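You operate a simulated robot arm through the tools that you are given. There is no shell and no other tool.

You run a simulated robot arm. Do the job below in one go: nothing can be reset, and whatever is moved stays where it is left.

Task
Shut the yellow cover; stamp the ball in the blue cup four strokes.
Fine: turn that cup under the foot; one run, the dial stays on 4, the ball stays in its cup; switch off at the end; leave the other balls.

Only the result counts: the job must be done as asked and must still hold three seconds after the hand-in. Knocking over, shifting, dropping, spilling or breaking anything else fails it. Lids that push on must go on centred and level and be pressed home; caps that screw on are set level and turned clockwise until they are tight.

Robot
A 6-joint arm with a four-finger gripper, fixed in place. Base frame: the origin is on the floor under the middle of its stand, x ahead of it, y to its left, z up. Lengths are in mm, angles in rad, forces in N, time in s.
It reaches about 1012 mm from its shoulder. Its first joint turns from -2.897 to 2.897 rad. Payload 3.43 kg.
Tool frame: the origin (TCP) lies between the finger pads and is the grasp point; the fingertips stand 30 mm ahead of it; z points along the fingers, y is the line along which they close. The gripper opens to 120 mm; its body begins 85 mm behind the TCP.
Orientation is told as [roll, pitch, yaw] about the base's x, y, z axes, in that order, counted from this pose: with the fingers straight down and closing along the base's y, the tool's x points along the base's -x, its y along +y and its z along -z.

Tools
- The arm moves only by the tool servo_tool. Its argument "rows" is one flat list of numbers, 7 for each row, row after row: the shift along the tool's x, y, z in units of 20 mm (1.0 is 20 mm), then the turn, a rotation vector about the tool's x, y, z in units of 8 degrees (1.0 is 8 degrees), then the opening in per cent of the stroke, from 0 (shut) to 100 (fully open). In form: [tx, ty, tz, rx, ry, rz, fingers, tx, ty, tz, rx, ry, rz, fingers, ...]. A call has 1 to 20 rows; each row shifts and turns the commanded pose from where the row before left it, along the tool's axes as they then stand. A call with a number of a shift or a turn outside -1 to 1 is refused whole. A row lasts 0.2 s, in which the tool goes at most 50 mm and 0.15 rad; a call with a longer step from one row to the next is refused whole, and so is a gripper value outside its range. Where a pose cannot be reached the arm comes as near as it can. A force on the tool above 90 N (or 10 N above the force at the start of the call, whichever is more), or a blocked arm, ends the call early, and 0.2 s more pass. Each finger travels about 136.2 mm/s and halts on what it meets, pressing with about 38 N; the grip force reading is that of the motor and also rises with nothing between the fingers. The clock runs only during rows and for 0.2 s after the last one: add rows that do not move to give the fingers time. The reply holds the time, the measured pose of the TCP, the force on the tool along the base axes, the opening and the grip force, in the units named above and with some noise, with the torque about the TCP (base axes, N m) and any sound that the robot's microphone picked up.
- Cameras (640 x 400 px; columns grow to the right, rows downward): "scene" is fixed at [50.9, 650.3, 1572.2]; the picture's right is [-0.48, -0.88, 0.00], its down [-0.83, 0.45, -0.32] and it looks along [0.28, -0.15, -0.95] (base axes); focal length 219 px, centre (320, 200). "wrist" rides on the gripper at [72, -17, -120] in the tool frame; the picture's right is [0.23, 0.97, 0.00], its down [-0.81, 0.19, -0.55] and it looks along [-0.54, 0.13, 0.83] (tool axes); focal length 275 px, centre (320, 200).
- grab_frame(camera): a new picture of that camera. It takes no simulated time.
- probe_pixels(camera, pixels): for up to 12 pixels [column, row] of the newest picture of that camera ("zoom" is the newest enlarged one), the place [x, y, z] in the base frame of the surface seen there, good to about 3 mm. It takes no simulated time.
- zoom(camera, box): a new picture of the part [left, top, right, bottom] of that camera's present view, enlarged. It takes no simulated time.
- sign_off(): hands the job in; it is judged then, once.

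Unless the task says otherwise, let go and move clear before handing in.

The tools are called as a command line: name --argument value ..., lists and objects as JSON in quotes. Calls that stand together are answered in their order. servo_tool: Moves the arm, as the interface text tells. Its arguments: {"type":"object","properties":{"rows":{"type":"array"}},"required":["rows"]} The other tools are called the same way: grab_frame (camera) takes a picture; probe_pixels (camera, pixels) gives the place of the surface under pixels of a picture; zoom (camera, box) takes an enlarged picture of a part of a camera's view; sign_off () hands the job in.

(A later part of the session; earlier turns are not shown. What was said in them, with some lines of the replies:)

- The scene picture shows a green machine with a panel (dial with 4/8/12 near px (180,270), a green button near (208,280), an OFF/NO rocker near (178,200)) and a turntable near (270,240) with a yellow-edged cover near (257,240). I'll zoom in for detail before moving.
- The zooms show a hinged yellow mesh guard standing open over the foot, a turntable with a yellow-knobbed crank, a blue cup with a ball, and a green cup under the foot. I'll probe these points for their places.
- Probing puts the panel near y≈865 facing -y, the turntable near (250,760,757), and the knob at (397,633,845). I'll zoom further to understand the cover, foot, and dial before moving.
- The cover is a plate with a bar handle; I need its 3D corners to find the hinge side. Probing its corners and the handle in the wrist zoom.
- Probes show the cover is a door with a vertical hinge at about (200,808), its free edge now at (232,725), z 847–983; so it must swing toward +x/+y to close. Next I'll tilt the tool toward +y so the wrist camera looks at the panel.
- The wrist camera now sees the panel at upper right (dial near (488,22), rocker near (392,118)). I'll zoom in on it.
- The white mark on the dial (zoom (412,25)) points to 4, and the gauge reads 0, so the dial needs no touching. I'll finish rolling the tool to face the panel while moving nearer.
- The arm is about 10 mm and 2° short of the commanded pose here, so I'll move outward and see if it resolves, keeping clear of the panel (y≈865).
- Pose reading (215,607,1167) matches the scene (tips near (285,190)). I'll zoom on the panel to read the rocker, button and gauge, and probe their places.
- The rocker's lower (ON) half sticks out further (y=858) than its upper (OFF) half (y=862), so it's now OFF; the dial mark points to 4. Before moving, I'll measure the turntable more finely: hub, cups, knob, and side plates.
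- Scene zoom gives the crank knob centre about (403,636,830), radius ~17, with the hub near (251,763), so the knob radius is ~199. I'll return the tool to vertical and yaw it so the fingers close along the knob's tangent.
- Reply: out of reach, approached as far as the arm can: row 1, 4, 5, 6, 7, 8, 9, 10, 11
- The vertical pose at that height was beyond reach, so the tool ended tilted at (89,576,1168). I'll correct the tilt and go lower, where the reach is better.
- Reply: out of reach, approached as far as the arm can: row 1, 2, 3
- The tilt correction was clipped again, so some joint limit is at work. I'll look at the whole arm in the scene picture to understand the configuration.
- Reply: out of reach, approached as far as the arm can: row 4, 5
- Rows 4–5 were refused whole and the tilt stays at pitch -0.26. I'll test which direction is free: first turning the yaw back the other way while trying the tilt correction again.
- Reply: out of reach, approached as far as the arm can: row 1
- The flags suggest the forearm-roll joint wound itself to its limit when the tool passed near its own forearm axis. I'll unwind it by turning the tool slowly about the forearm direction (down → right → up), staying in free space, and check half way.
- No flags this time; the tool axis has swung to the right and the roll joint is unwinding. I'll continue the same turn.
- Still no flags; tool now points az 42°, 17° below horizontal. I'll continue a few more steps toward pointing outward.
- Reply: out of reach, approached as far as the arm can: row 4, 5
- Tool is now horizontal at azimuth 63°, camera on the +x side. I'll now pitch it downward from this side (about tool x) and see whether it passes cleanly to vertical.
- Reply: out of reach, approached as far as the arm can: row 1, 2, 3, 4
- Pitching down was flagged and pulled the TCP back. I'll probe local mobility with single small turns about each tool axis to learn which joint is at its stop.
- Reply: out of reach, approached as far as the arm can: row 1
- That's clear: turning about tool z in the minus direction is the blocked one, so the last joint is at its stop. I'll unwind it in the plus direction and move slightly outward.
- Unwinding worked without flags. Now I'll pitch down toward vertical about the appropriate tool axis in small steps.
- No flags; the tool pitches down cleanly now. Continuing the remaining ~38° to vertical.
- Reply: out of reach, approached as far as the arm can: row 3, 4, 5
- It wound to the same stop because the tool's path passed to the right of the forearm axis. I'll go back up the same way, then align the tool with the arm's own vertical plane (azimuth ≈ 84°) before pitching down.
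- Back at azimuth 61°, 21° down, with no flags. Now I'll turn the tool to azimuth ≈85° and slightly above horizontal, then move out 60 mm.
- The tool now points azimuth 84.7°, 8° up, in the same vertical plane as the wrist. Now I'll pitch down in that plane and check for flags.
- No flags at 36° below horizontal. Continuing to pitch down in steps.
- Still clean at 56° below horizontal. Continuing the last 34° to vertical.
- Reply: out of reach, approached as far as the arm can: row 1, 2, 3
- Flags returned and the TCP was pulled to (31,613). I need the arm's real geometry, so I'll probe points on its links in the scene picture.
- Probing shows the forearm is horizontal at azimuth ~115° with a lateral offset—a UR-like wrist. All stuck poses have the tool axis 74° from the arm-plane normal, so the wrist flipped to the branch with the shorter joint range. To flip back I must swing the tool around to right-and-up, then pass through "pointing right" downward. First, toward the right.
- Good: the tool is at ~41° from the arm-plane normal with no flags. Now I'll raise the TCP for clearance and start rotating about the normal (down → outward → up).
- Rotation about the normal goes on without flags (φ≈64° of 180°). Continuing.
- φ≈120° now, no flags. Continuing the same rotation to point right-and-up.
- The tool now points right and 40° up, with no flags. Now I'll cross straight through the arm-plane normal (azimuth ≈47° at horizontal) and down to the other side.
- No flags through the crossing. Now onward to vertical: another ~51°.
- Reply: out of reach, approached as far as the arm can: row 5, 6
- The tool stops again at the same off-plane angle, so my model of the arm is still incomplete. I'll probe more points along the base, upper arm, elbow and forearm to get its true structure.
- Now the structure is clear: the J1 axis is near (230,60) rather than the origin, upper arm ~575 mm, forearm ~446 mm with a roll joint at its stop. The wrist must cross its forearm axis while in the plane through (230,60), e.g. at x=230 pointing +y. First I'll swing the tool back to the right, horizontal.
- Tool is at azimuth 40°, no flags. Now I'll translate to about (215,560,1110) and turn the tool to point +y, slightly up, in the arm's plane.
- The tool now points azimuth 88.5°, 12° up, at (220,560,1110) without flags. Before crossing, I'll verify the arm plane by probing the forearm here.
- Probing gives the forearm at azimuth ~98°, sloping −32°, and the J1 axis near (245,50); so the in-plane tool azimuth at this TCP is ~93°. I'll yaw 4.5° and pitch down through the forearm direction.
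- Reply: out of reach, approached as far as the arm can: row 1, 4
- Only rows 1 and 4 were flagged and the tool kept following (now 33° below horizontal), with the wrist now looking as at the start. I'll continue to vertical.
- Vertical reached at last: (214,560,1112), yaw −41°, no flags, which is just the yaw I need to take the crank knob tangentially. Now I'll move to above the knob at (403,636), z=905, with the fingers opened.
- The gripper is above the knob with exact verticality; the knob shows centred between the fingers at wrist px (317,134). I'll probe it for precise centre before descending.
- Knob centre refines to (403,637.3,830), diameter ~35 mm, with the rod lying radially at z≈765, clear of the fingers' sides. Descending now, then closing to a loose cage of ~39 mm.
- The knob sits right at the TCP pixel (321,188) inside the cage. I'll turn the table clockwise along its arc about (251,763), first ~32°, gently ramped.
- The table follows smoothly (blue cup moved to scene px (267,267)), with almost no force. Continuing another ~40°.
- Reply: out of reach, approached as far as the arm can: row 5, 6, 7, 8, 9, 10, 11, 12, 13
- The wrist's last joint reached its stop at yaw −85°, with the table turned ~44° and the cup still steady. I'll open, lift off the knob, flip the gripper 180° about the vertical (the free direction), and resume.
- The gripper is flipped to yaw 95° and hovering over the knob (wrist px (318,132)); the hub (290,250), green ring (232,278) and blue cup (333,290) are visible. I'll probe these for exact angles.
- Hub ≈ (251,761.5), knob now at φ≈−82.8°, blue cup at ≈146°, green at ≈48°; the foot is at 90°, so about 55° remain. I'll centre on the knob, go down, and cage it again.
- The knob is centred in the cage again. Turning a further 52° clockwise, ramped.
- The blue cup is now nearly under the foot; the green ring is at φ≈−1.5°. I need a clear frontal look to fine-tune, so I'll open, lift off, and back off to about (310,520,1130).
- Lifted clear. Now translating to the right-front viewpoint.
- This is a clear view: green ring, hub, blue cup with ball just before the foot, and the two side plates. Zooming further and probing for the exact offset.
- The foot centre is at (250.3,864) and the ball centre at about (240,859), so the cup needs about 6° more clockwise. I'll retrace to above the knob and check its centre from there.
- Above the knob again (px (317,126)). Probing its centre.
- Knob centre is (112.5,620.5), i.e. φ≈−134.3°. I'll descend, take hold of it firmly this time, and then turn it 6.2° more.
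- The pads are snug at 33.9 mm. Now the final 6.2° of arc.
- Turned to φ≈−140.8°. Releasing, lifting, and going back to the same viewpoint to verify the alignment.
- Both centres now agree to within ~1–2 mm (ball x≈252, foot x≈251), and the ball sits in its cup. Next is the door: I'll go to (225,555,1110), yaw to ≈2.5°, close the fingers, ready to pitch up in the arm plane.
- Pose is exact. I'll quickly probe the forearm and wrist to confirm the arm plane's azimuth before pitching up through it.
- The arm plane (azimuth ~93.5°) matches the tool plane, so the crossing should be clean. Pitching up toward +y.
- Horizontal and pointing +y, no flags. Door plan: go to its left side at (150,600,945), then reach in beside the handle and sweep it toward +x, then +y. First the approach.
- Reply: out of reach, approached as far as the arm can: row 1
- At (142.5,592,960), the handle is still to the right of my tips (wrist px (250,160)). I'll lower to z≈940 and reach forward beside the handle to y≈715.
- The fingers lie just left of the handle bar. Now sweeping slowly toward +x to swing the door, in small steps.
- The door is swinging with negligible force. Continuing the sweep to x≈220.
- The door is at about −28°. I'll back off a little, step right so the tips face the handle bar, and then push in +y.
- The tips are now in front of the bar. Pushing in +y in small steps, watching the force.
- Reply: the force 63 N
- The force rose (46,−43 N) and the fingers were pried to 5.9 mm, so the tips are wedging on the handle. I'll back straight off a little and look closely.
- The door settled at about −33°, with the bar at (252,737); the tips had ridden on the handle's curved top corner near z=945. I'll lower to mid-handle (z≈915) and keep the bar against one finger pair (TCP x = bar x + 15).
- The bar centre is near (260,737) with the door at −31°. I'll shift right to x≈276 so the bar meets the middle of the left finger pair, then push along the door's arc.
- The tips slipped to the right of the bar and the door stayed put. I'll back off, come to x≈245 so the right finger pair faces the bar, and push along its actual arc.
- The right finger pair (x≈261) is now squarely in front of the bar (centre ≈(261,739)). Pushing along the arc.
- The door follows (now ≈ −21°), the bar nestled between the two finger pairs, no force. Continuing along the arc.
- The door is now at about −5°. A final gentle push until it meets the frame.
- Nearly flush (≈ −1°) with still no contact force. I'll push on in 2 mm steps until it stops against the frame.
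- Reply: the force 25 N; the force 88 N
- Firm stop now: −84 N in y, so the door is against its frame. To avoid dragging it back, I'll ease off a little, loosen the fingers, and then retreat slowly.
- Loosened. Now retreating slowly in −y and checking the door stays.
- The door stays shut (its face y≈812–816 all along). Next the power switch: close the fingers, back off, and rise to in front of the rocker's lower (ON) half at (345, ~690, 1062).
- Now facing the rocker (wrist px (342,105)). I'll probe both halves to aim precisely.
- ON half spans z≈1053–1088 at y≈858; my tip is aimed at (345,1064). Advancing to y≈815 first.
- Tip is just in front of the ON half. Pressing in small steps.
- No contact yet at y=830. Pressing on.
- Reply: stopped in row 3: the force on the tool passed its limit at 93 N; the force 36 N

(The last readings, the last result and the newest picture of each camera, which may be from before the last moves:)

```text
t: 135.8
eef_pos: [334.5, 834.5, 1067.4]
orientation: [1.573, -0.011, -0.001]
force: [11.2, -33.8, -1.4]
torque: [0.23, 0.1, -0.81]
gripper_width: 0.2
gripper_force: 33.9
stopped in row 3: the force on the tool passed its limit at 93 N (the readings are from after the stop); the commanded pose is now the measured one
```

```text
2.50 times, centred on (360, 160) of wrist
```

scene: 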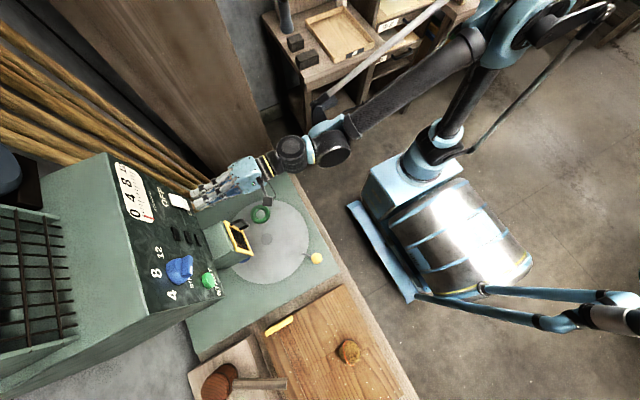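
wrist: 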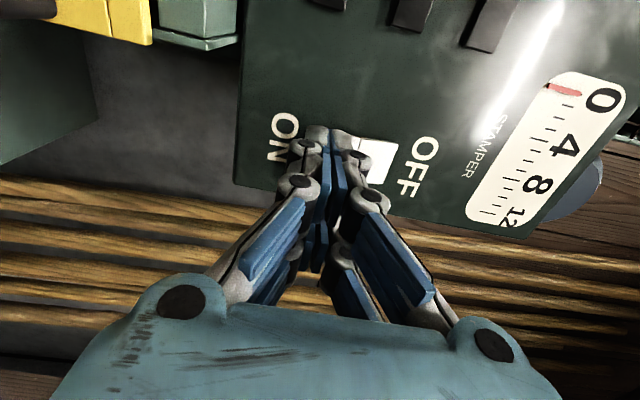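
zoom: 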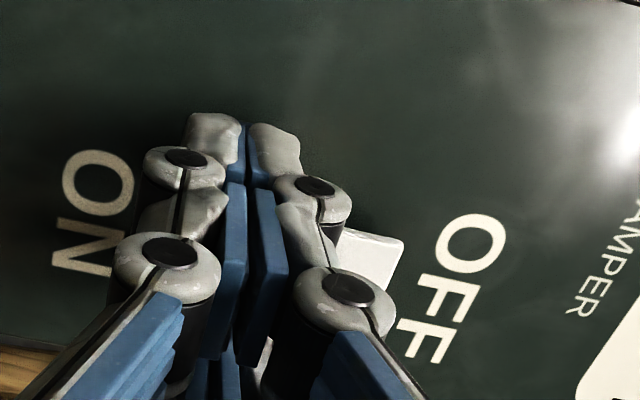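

The force limit tripped, meaning the rocker bottomed out. I'll back straight off and inspect the rocker's state.

servo_tool --rows '[0, 0, -0.3, 0, 0, 0, 0, 0, 0, -0.7, 0, 0, 0, 0, 0, 0, -1, 0, 0, 0, 0, 0, 0, -1, 0, 0, 0, 0, 0, 0, -1, 0, 0, 0, 0, 0, 0, -1, 0, 0, 0, 0, 0, 0, 0, 0, 0, 0, 0]'

grab_frame --camera "wrist"

zoom --camera "wrist" --box '[240, 0, 480, 160]'

probe_pixels --camera "wrist" --pixels '[[322, 115], [310, 113], [335, 118], [350, 120], [362, 122]]'

```text
t: 137.3
eef_pos: [331.8, 736.3, 1066.7]
orientation: [1.571, -0.012, 0.002]
force: [-0.1, -0.3, 0.2]
torque: [-0.02, 0.0, -0.02]
gripper_width: 0.1
gripper_force: 33.1
```

```text
taken
```

wrist: 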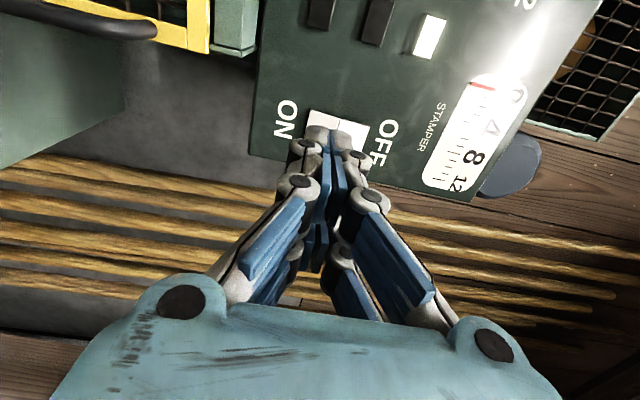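

```text
2.50 times, centred on (360, 80) of wrist
```

zoom: 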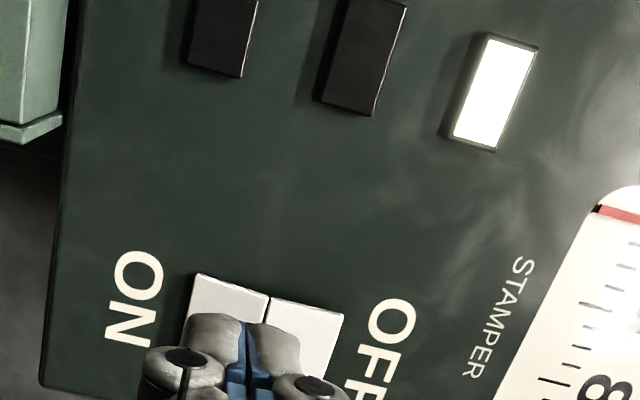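

```text
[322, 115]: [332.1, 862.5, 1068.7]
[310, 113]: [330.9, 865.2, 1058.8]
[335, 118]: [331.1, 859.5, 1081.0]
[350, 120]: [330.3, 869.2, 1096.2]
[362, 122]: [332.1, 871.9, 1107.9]
```

The top lamp is now lit and the ON half is in (y≈865): power is on. Before START I'll view the door, ball and panel from further back.

servo_tool --rows '[0.6, 0, -1, 0, 0, 0, 0, 0.6, 0, -1, 0, 0, 0, 0, 0.6, 0, -1, 0, 0, 0, 0, 0.6, 0, -1, 0, 0, 0, 0, 0.6, 0, -1, 0, 0, 0, 0, 0.6, 0, -1, 0, 0, 0, 0, 0, 0, 0, 0, 0, 0, 0]'

grab_frame --camera "wrist"

grab_frame --camera "scene"

zoom --camera "scene" --box '[140, 170, 280, 290]'

```text
t: 138.9
eef_pos: [261.6, 617.1, 1065.6]
orientation: [1.571, -0.011, 0.002]
force: [0.4, -0.4, -0.4]
torque: [0.03, 0.01, 0.0]
gripper_width: 0.0
gripper_force: 33.3
```

```text
taken
```

wrist: 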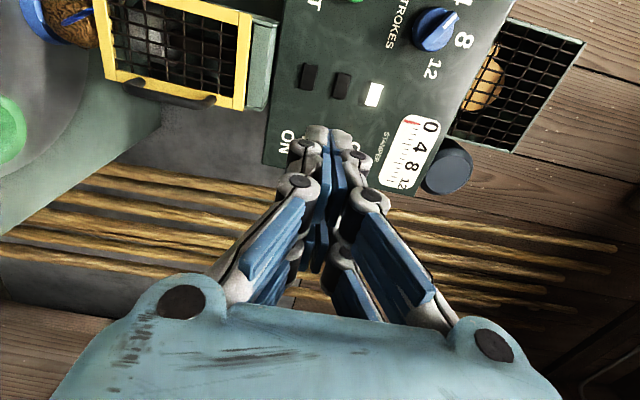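

```text
taken
```

scene: 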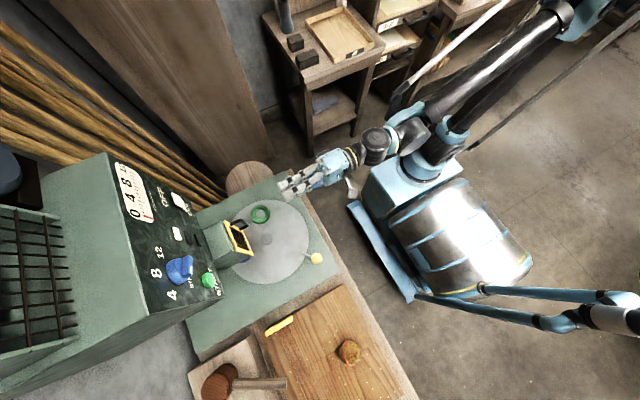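

```text
3.33 times, centred on (210, 230) of scene
```

zoom: 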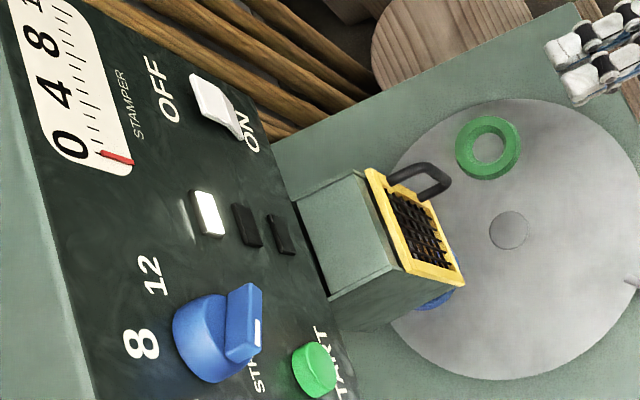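

Everything is in order: door shut, gauge at 0, dial on 4, lamp lit. Now I'll go in front of the START button (around (148,~700,1090)) and probe it.

servo_tool --rows '[0.71, 0.15, 0.4, 0, 0.08, 0, 0, 0.71, 0.15, 0.4, 0, 0, 0, 0, 0.71, 0.15, 0.4, 0, 0, 0, 0, 0.71, 0.15, 0.4, 0, 0, 0, 0, 0.71, 0.15, 0.4, 0, 0, 0, 0, 0.71, 0.15, 0.4, 0, 0, 0, 0, 0.71, 0.15, 0.4, 0, 0, 0, 0, 0.71, 0.15, 0.4, 0, 0, 0, 0, 0, 0, 0, 0, 0, 0, 0]'

grab_frame --camera "wrist"

```text
t: 140.9
eef_pos: [145.3, 679.3, 1088.0]
orientation: [1.573, -0.012, 0.014]
force: [-0.6, 0.2, 0.3]
torque: [0.01, 0.01, 0.01]
gripper_width: 0.4
gripper_force: 33.0
```

```text
taken
```

wrist: 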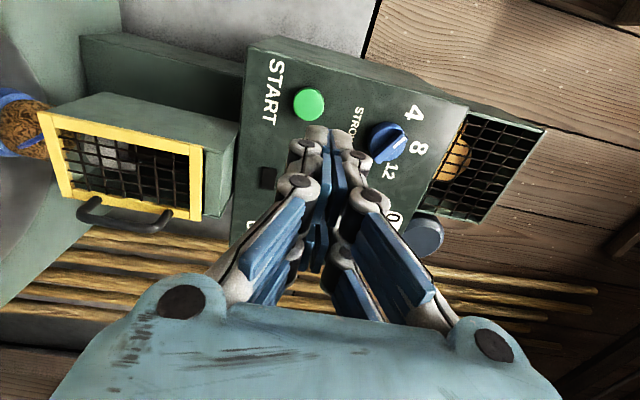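

The START button is at wrist px (308,104). Probing it, and checking the dial's clearance.

probe_pixels --camera "wrist" --pixels '[[309, 104], [296, 104], [322, 104], [309, 90], [309, 118], [385, 140], [375, 155], [372, 130], [395, 150], [340, 100]]'

zoom --camera "wrist" --box '[240, 50, 440, 190]'

```text
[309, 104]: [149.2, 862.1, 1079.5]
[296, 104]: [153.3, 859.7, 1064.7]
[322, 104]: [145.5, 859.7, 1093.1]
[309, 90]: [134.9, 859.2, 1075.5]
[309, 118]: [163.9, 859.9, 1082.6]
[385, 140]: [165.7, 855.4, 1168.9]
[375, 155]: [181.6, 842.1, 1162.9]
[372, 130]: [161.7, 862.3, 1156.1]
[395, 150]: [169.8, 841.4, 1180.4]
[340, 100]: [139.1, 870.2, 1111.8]
```

```text
2.86 times, centred on (340, 120) of wrist
```

zoom: 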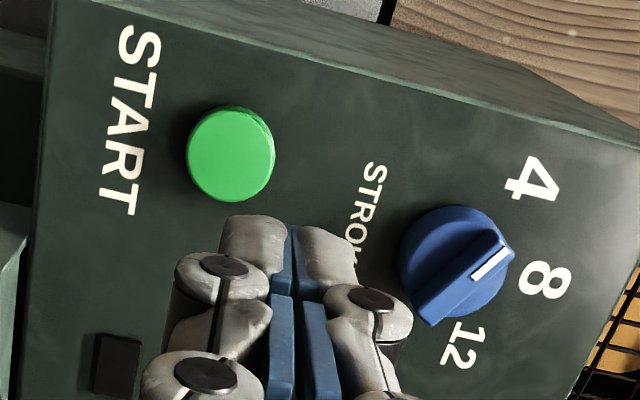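

The button face centre is at (149,860,1079); the dial (z≥1143) is well clear and still on 4. Aligning and advancing to just before it.

servo_tool --rows '[-0.19, -0.45, 0.5, 0, 0, 0, 0, 0, 0, 1, 0, 0, 0, 0, 0, 0, 1, 0, 0, 0, 0, 0, 0, 1, 0, 0, 0, 0, 0, 0, 1, 0, 0, 0, 0, 0, 0, 1, 0, 0, 0, 0, 0, 0, 0.9, 0, 0, 0, 0, 0, 0, 0.5, 0, 0, 0, 0, 0, 0, 0, 0, 0, 0, 0]'

grab_frame --camera "wrist"

zoom --camera "scene" --box '[160, 200, 280, 300]'

```text
t: 142.9
eef_pos: [147.9, 818.2, 1079.7]
orientation: [1.571, -0.01, 0.012]
force: [0.1, -0.7, 0.7]
torque: [0.02, 0.0, 0.01]
gripper_width: 0.1
gripper_force: 33.5
```

```text
taken
```

wrist: 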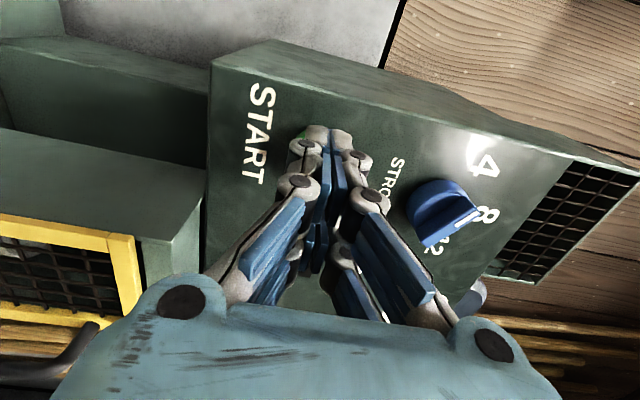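

```text
4.00 times, centred on (220, 250) of scene
```

zoom: 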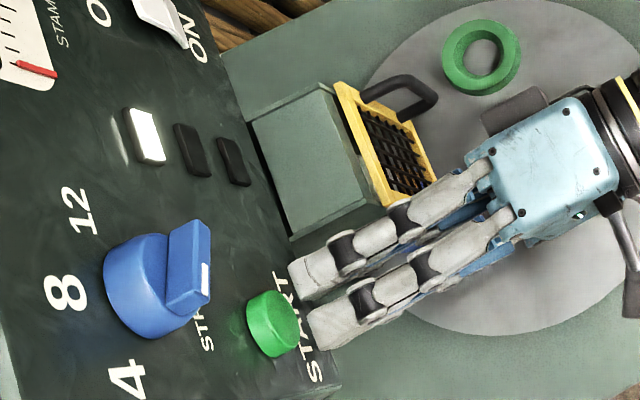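

Tips are just in front of START. Pressing in small steps.

servo_tool --rows '[0, 0, 0.3, 0, 0, 0, 0, 0, 0, 0.3, 0, 0, 0, 0, 0, 0, 0, 0, 0, 0, 0]'

servo_tool --rows '[0, 0, 0.12, 0, 0, 0, 0, 0, 0, 0.1, 0, 0, 0, 0]'

```text
t: 143.8
eef_pos: [148.9, 829.9, 1078.8]
orientation: [1.571, -0.01, 0.013]
force: [0.4, -0.5, 0.3]
torque: [0.03, -0.02, -0.02]
gripper_width: 0.0
gripper_force: 33.9
```

```text
t: 144.3
eef_pos: [148.5, 833.9, 1079.5]
orientation: [1.572, -0.009, 0.012]
force: [-0.1, -1.2, -0.9]
torque: [-0.01, -0.04, -0.04]
gripper_width: 6.0
gripper_force: 33.6
```

Light contact at y=834 (−1.2 N). Checking the panel state before pressing further.

zoom --camera "scene" --box '[110, 150, 280, 300]'

servo_tool --rows '[0, 0, 0.1, 0, 0, 0, 0]'

zoom --camera "scene" --box '[110, 150, 280, 300]'

```text
2.67 times, centred on (195, 225) of scene
```

zoom: 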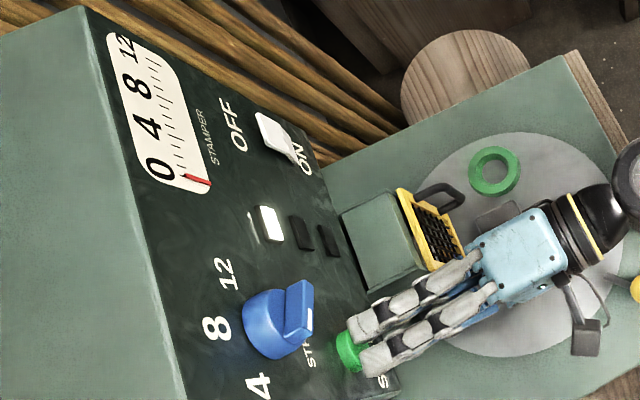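

```text
t: 144.8
eef_pos: [148.0, 835.2, 1079.5]
orientation: [1.572, -0.01, 0.011]
force: [1.9, -2.1, 0.3]
torque: [-0.05, -0.02, -0.05]
gripper_width: 6.2
gripper_force: 33.0
heard: click
```

```text
2.67 times, centred on (195, 225) of scene
```

zoom: 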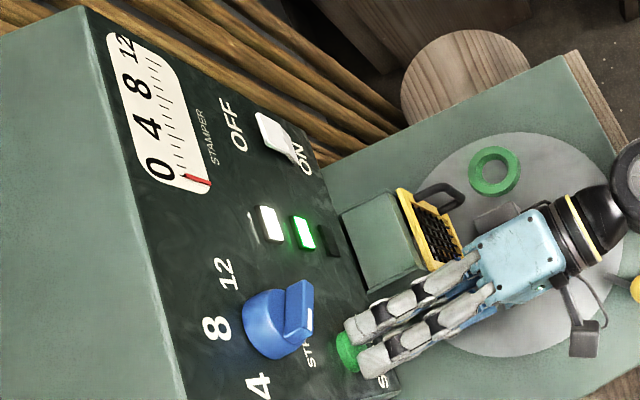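

Click heard and the green lamp lit: the run has started. Withdrawing straight back and watching the gauge.

servo_tool --rows '[0, 0, -0.5, 0, 0, 0, 0, 0, 0, -1, 0, 0, 0, 0, 0, 0, -1, 0, 0, 0, 0, 0, 0, 0, 0, 0, 0, 0]'

zoom --camera "scene" --box '[110, 150, 280, 300]'

```text
t: 145.8
eef_pos: [148.5, 786.7, 1080.4]
orientation: [1.574, -0.011, 0.011]
force: [0.1, 0.3, 0.4]
torque: [0.04, -0.01, 0.01]
gripper_width: 0.0
gripper_force: 33.3
```

```text
2.67 times, centred on (195, 225) of scene
```

zoom: 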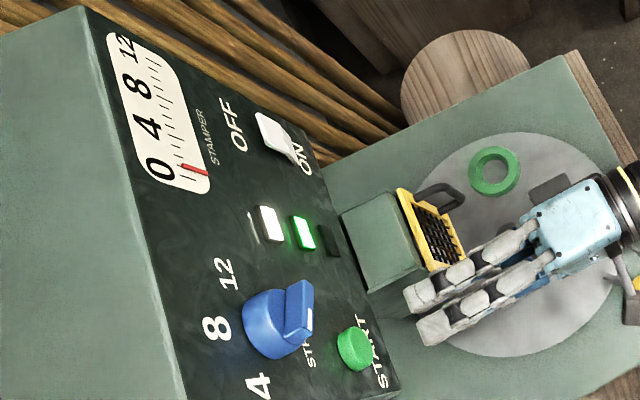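

The gauge is at 1 and the run goes on. I'll back off and move across toward the rocker's OFF half while it completes.

servo_tool --rows '[0, 0, -1, 0, 0, 0, 0, 0, 0, -1, 0, 0, 0, 0, -0.98, 0.15, 0, 0, 0, 0, 0, -0.98, 0.15, 0, 0, 0, 0, 0, -0.98, 0.15, 0, 0, 0, 0, 0]'

zoom --camera "scene" --box '[110, 150, 280, 300]'

```text
t: 146.9
eef_pos: [207.7, 747.0, 1089.0]
orientation: [1.575, -0.011, 0.015]
force: [-0.1, 0.9, -1.0]
torque: [0.02, -0.01, 0.0]
gripper_width: 0.2
gripper_force: 32.9
```

```text
2.67 times, centred on (195, 225) of scene
```

zoom: 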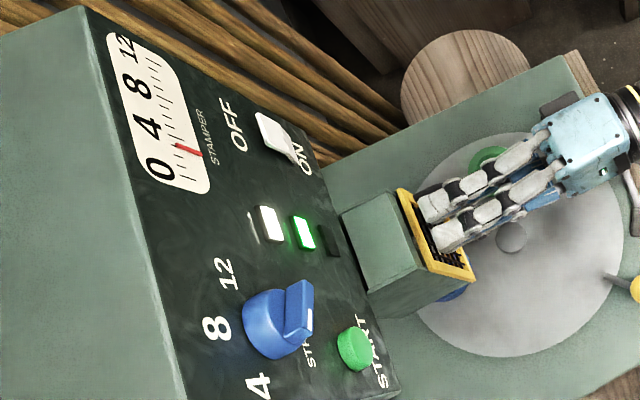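

Gauge is between 2 and 3. Continuing toward the rocker.

servo_tool --rows '[-0.98, 0.15, 0, 0, 0, 0, 0, -0.98, 0.15, 0, 0, 0, 0, 0, -0.98, 0.15, 0, 0, 0, 0, 0, -0.98, 0.15, 0, 0, 0, 0, 0, -0.98, 0.15, 0, 0, 0, 0, 0, -0.98, 0.15, 0, 0, 0, 0, 0, -0.98, 0.15, 0, 0, 0, 0, 0]'

zoom --camera "scene" --box '[110, 150, 280, 300]'

```text
t: 148.6
eef_pos: [345.3, 749.1, 1112.3]
orientation: [1.573, -0.011, 0.012]
force: [-1.0, 0.5, 0.5]
torque: [0.01, 0.02, 0.01]
gripper_width: 0.0
gripper_force: 33.6
```

```text
2.67 times, centred on (195, 225) of scene
```

zoom: 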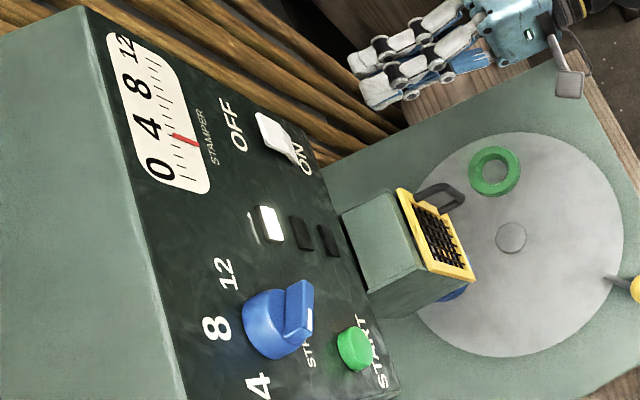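

The green lamp has gone out, so the run ended. Zooming on the gauge to confirm it reads 4, and on the cup.

zoom --camera "scene" --box '[110, 155, 190, 235]'

grab_frame --camera "wrist"

zoom --camera "wrist" --box '[270, 60, 470, 190]'

```text
5.00 times, centred on (150, 195) of scene
```

zoom: 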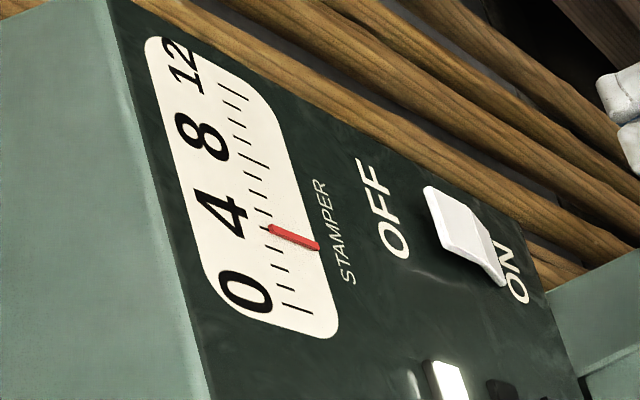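

```text
taken
```

wrist: 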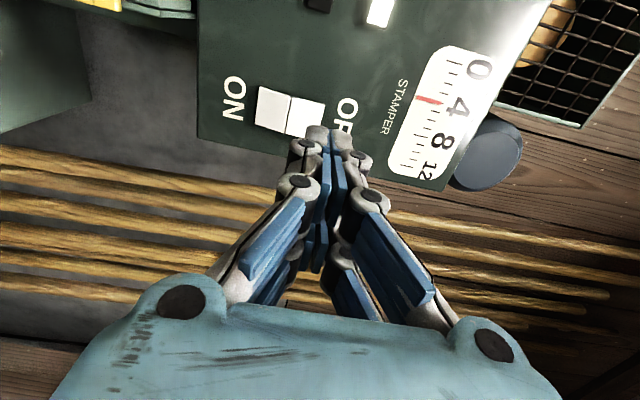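

```text
3.08 times, centred on (370, 125) of wrist
```

zoom: 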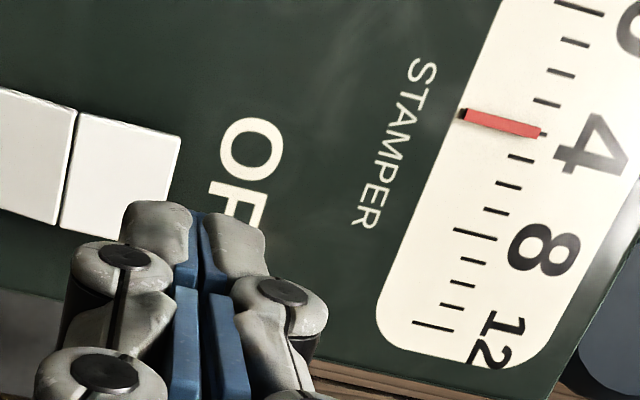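

The gauge reads exactly 4 and the machine has stopped. Now the OFF half: probing it for aim.

probe_pixels --camera "wrist" --pixels '[[272, 108], [300, 114], [310, 106], [318, 116], [292, 115], [260, 105], [305, 125], [315, 101]]'

```text
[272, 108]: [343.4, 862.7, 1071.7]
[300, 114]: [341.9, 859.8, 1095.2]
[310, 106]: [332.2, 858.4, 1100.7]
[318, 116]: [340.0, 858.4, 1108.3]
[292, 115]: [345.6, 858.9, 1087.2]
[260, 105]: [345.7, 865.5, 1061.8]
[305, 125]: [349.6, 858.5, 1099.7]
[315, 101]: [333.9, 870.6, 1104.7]
```

Aim is (344, 1107). Advancing to just short of the switch.

servo_tool --rows '[0, -0.2, 0.8, 0, 0, 0, 0, 0, 0, 1, 0, 0, 0, 0, 0, 0, 1, 0, 0, 0, 0, 0, 0, 0.7, 0, 0, 0, 0, 0, 0, 0.4, 0, 0, 0, 0, 0, 0, 0, 0, 0, 0, 0]'

servo_tool --rows '[0, 0, 0.1, 0, 0, 0, 0, 0, 0, 0.1, 0, 0, 0, 0]'

zoom --camera "scene" --box '[110, 150, 280, 300]'

```text
t: 149.9
eef_pos: [344.2, 826.7, 1107.2]
orientation: [1.573, -0.01, 0.014]
force: [-0.2, 0.0, -0.7]
torque: [0.02, 0.01, -0.03]
gripper_width: 0.1
gripper_force: 33.0
```

```text
t: 150.6
eef_pos: [343.6, 828.8, 1106.6]
orientation: [1.574, -0.011, 0.013]
force: [0.2, -1.3, 0.5]
torque: [0.03, -0.04, -0.04]
gripper_width: 0.2
gripper_force: 33.7
```

```text
2.67 times, centred on (195, 225) of scene
```

zoom: 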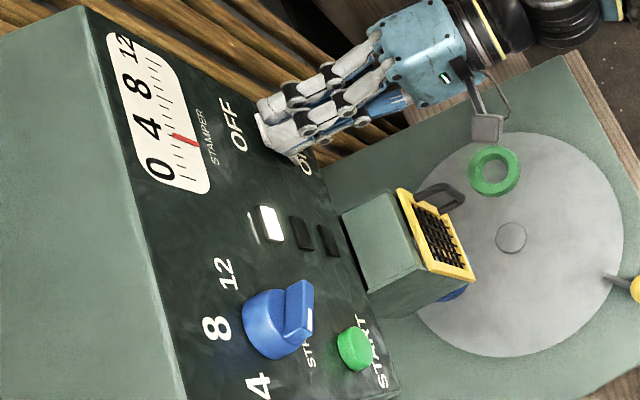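

The tip is at the switch with light contact (−1.3 N); the lamp is still lit. Pressing a little more in 2 mm steps.

servo_tool --rows '[0, 0, 0.1, 0, 0, 0, 0, 0, 0, 0.1, 0, 0, 0, 0]'

zoom --camera "scene" --box '[110, 150, 280, 300]'

```text
t: 151.2
eef_pos: [341.8, 833.3, 1106.9]
orientation: [1.574, -0.01, 0.011]
force: [-0.3, -2.8, -1.4]
torque: [-0.02, 0.05, -0.05]
gripper_width: 0.0
gripper_force: 34.2
```

```text
2.67 times, centred on (195, 225) of scene
```

zoom: 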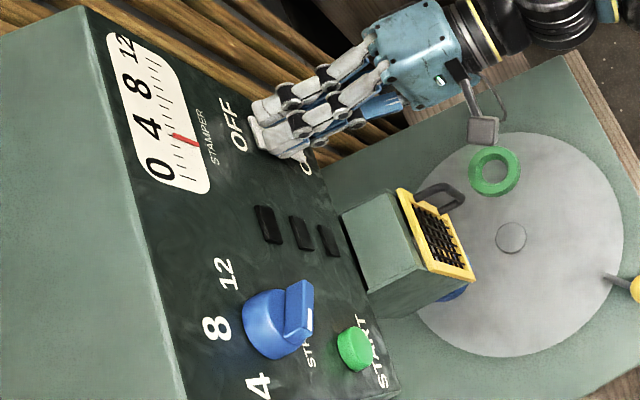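

The lamp went out: power off. One more millimetre to make sure it latches, then withdraw.

servo_tool --rows '[0, 0, 0.05, 0, 0, 0, 0, 0, 0, 0, 0, 0, 0, 0, 0, 0, -0.3, 0, 0, 0, 0, 0, 0, -0.8, 0, 0, 0, 0, 0, 0, -1, 0, 0, 0, 0, 0, 0, -1, 0, 0, 0, 0, 0, 0, -1, 0, 0, 0, 0, 0, 0, -1, 0, 0, 0, 0, 0, 0, 0, 0, 0, 0, 0]'

grab_frame --camera "wrist"

zoom --camera "scene" --box '[110, 150, 280, 300]'

probe_pixels --camera "wrist" --pixels '[[280, 110], [310, 114], [318, 114], [268, 106], [295, 112]]'

```text
t: 153.2
eef_pos: [344.1, 734.0, 1107.8]
orientation: [1.573, -0.009, 0.012]
force: [-0.3, 0.8, 1.1]
torque: [-0.03, 0.0, 0.01]
gripper_width: 0.0
gripper_force: 33.7
```

```text
taken
```

wrist: 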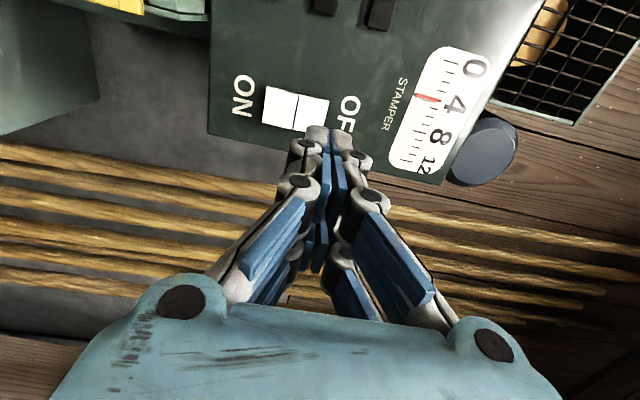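

```text
2.67 times, centred on (195, 225) of scene
```

zoom: 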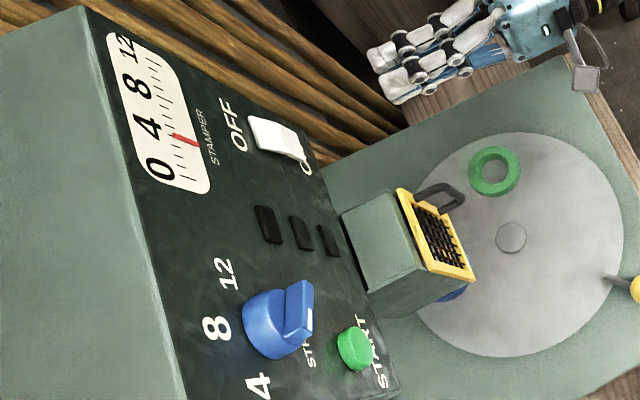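

```text
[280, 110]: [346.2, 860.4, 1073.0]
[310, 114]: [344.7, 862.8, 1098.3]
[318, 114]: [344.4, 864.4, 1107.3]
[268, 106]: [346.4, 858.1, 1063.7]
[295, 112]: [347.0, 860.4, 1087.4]
```

The rocker is back to OFF (ON half out at 858, OFF half in at 864), all lamps dark, gauge at 4. I'll retreat well clear and check the ball, door and dial once more.

servo_tool --rows '[0.5, 0, -1, 0, 0, 0, 0, 0.5, 0, -1, 0, 0, 0, 0, 0.5, 0, -1, 0, 0, 0, 0, 0.5, 0, -1, 0, 0, 0, 0, 0.5, 0, -1, 0, 0, 0, 0, 0.5, 0, -1, 0, 0, 0, 0, 0.5, 0, -1, 0, 0, 0, 0, 0.5, 0, 0, 0, 0, 0, 0, 0, 0, 0, 0, 0, 0, 0]'

grab_frame --camera "wrist"

grab_frame --camera "scene"

zoom --camera "scene" --box '[215, 205, 305, 285]'

```text
t: 155.2
eef_pos: [266.4, 592.9, 1105.7]
orientation: [1.572, -0.011, 0.014]
force: [0.3, 0.4, 0.1]
torque: [-0.04, 0.01, 0.0]
gripper_width: 0.2
gripper_force: 32.9
```

```text
taken
```

wrist: 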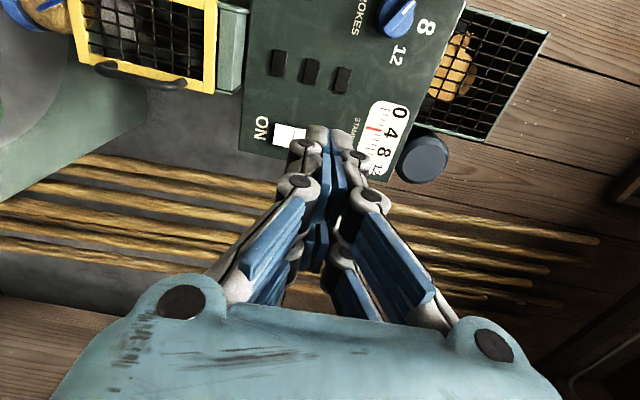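

```text
taken
```

scene: 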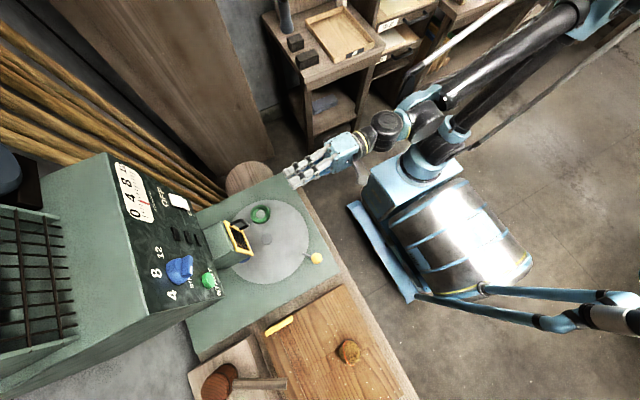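

```text
5.00 times, centred on (260, 245) of scene
```

zoom: 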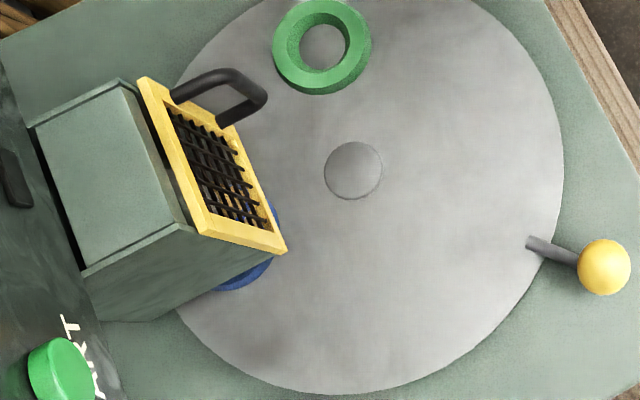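

Door shut, crank and cups where left. A last zoom through the mesh to confirm that the ball is in the blue cup.

zoom --camera "wrist" --box '[0, 0, 220, 110]'

zoom --camera "scene" --box '[130, 240, 220, 310]'

servo_tool --rows '[0, 0, 0, 0, 0, 0, 30, 0, 0, 0, 0, 0, 0, 50, 0, 0, 0, 0, 0, 0, 50, 0, 0, 0, 0, 0, 0, 50]'

```text
2.91 times, centred on (110, 55) of wrist
```

zoom: 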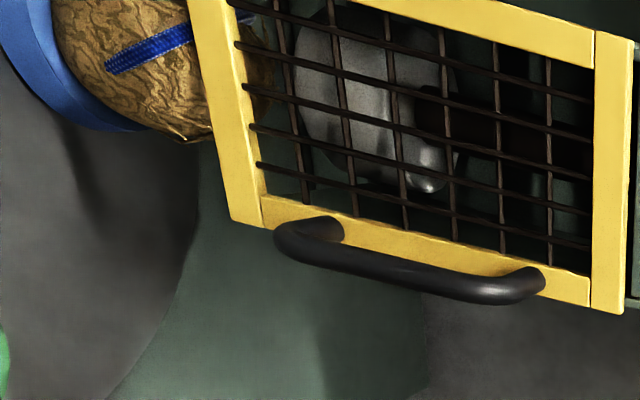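

```text
5.71 times, centred on (175, 275) of scene
```

zoom: 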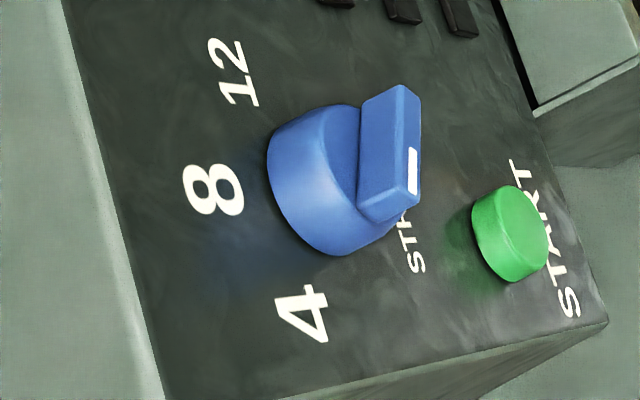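

```text
t: 156.2
eef_pos: [266.7, 591.2, 1105.9]
orientation: [1.573, -0.012, 0.014]
force: [-0.2, -0.1, 0.1]
torque: [0.0, 0.02, 0.01]
gripper_width: 60.1
gripper_force: 0.0
```

The ball sits in the blue cup right under the foot, the dial still points to 4, the gauge reads 4, the cover is shut, the power is off, and the arm is clear. Handing in.

sign_off

```text
The job is handed in.
```

The job is handed in. The yellow cover is shut and the ball in the blue cup got its four strokes in one run; I haven't seen the judge's verdict.

- **Cup and ball:** I turned the table until the blue cup was under the foot, within about 2 mm by the camera. The ball was still in its cup after the run.
- **Stamping:** I pressed START once and the run stopped by itself. The gauge read 4 and the dial still pointed to 4.
- **Power:** I switched it off at the end; the rocker is in its OFF position and all lamps are dark.
- **Cover:** It took a few tries because the fingers slipped on the handle. The last push met a hard stop, and the cover stayed shut when I let go.
- **Rest of the bench:** I left the other balls alone, and the arm is clear of the machine. One press on the power switch passed the force limit and the fingers slid about 11 mm sideways. The switch works normally and I saw nothing else moved.
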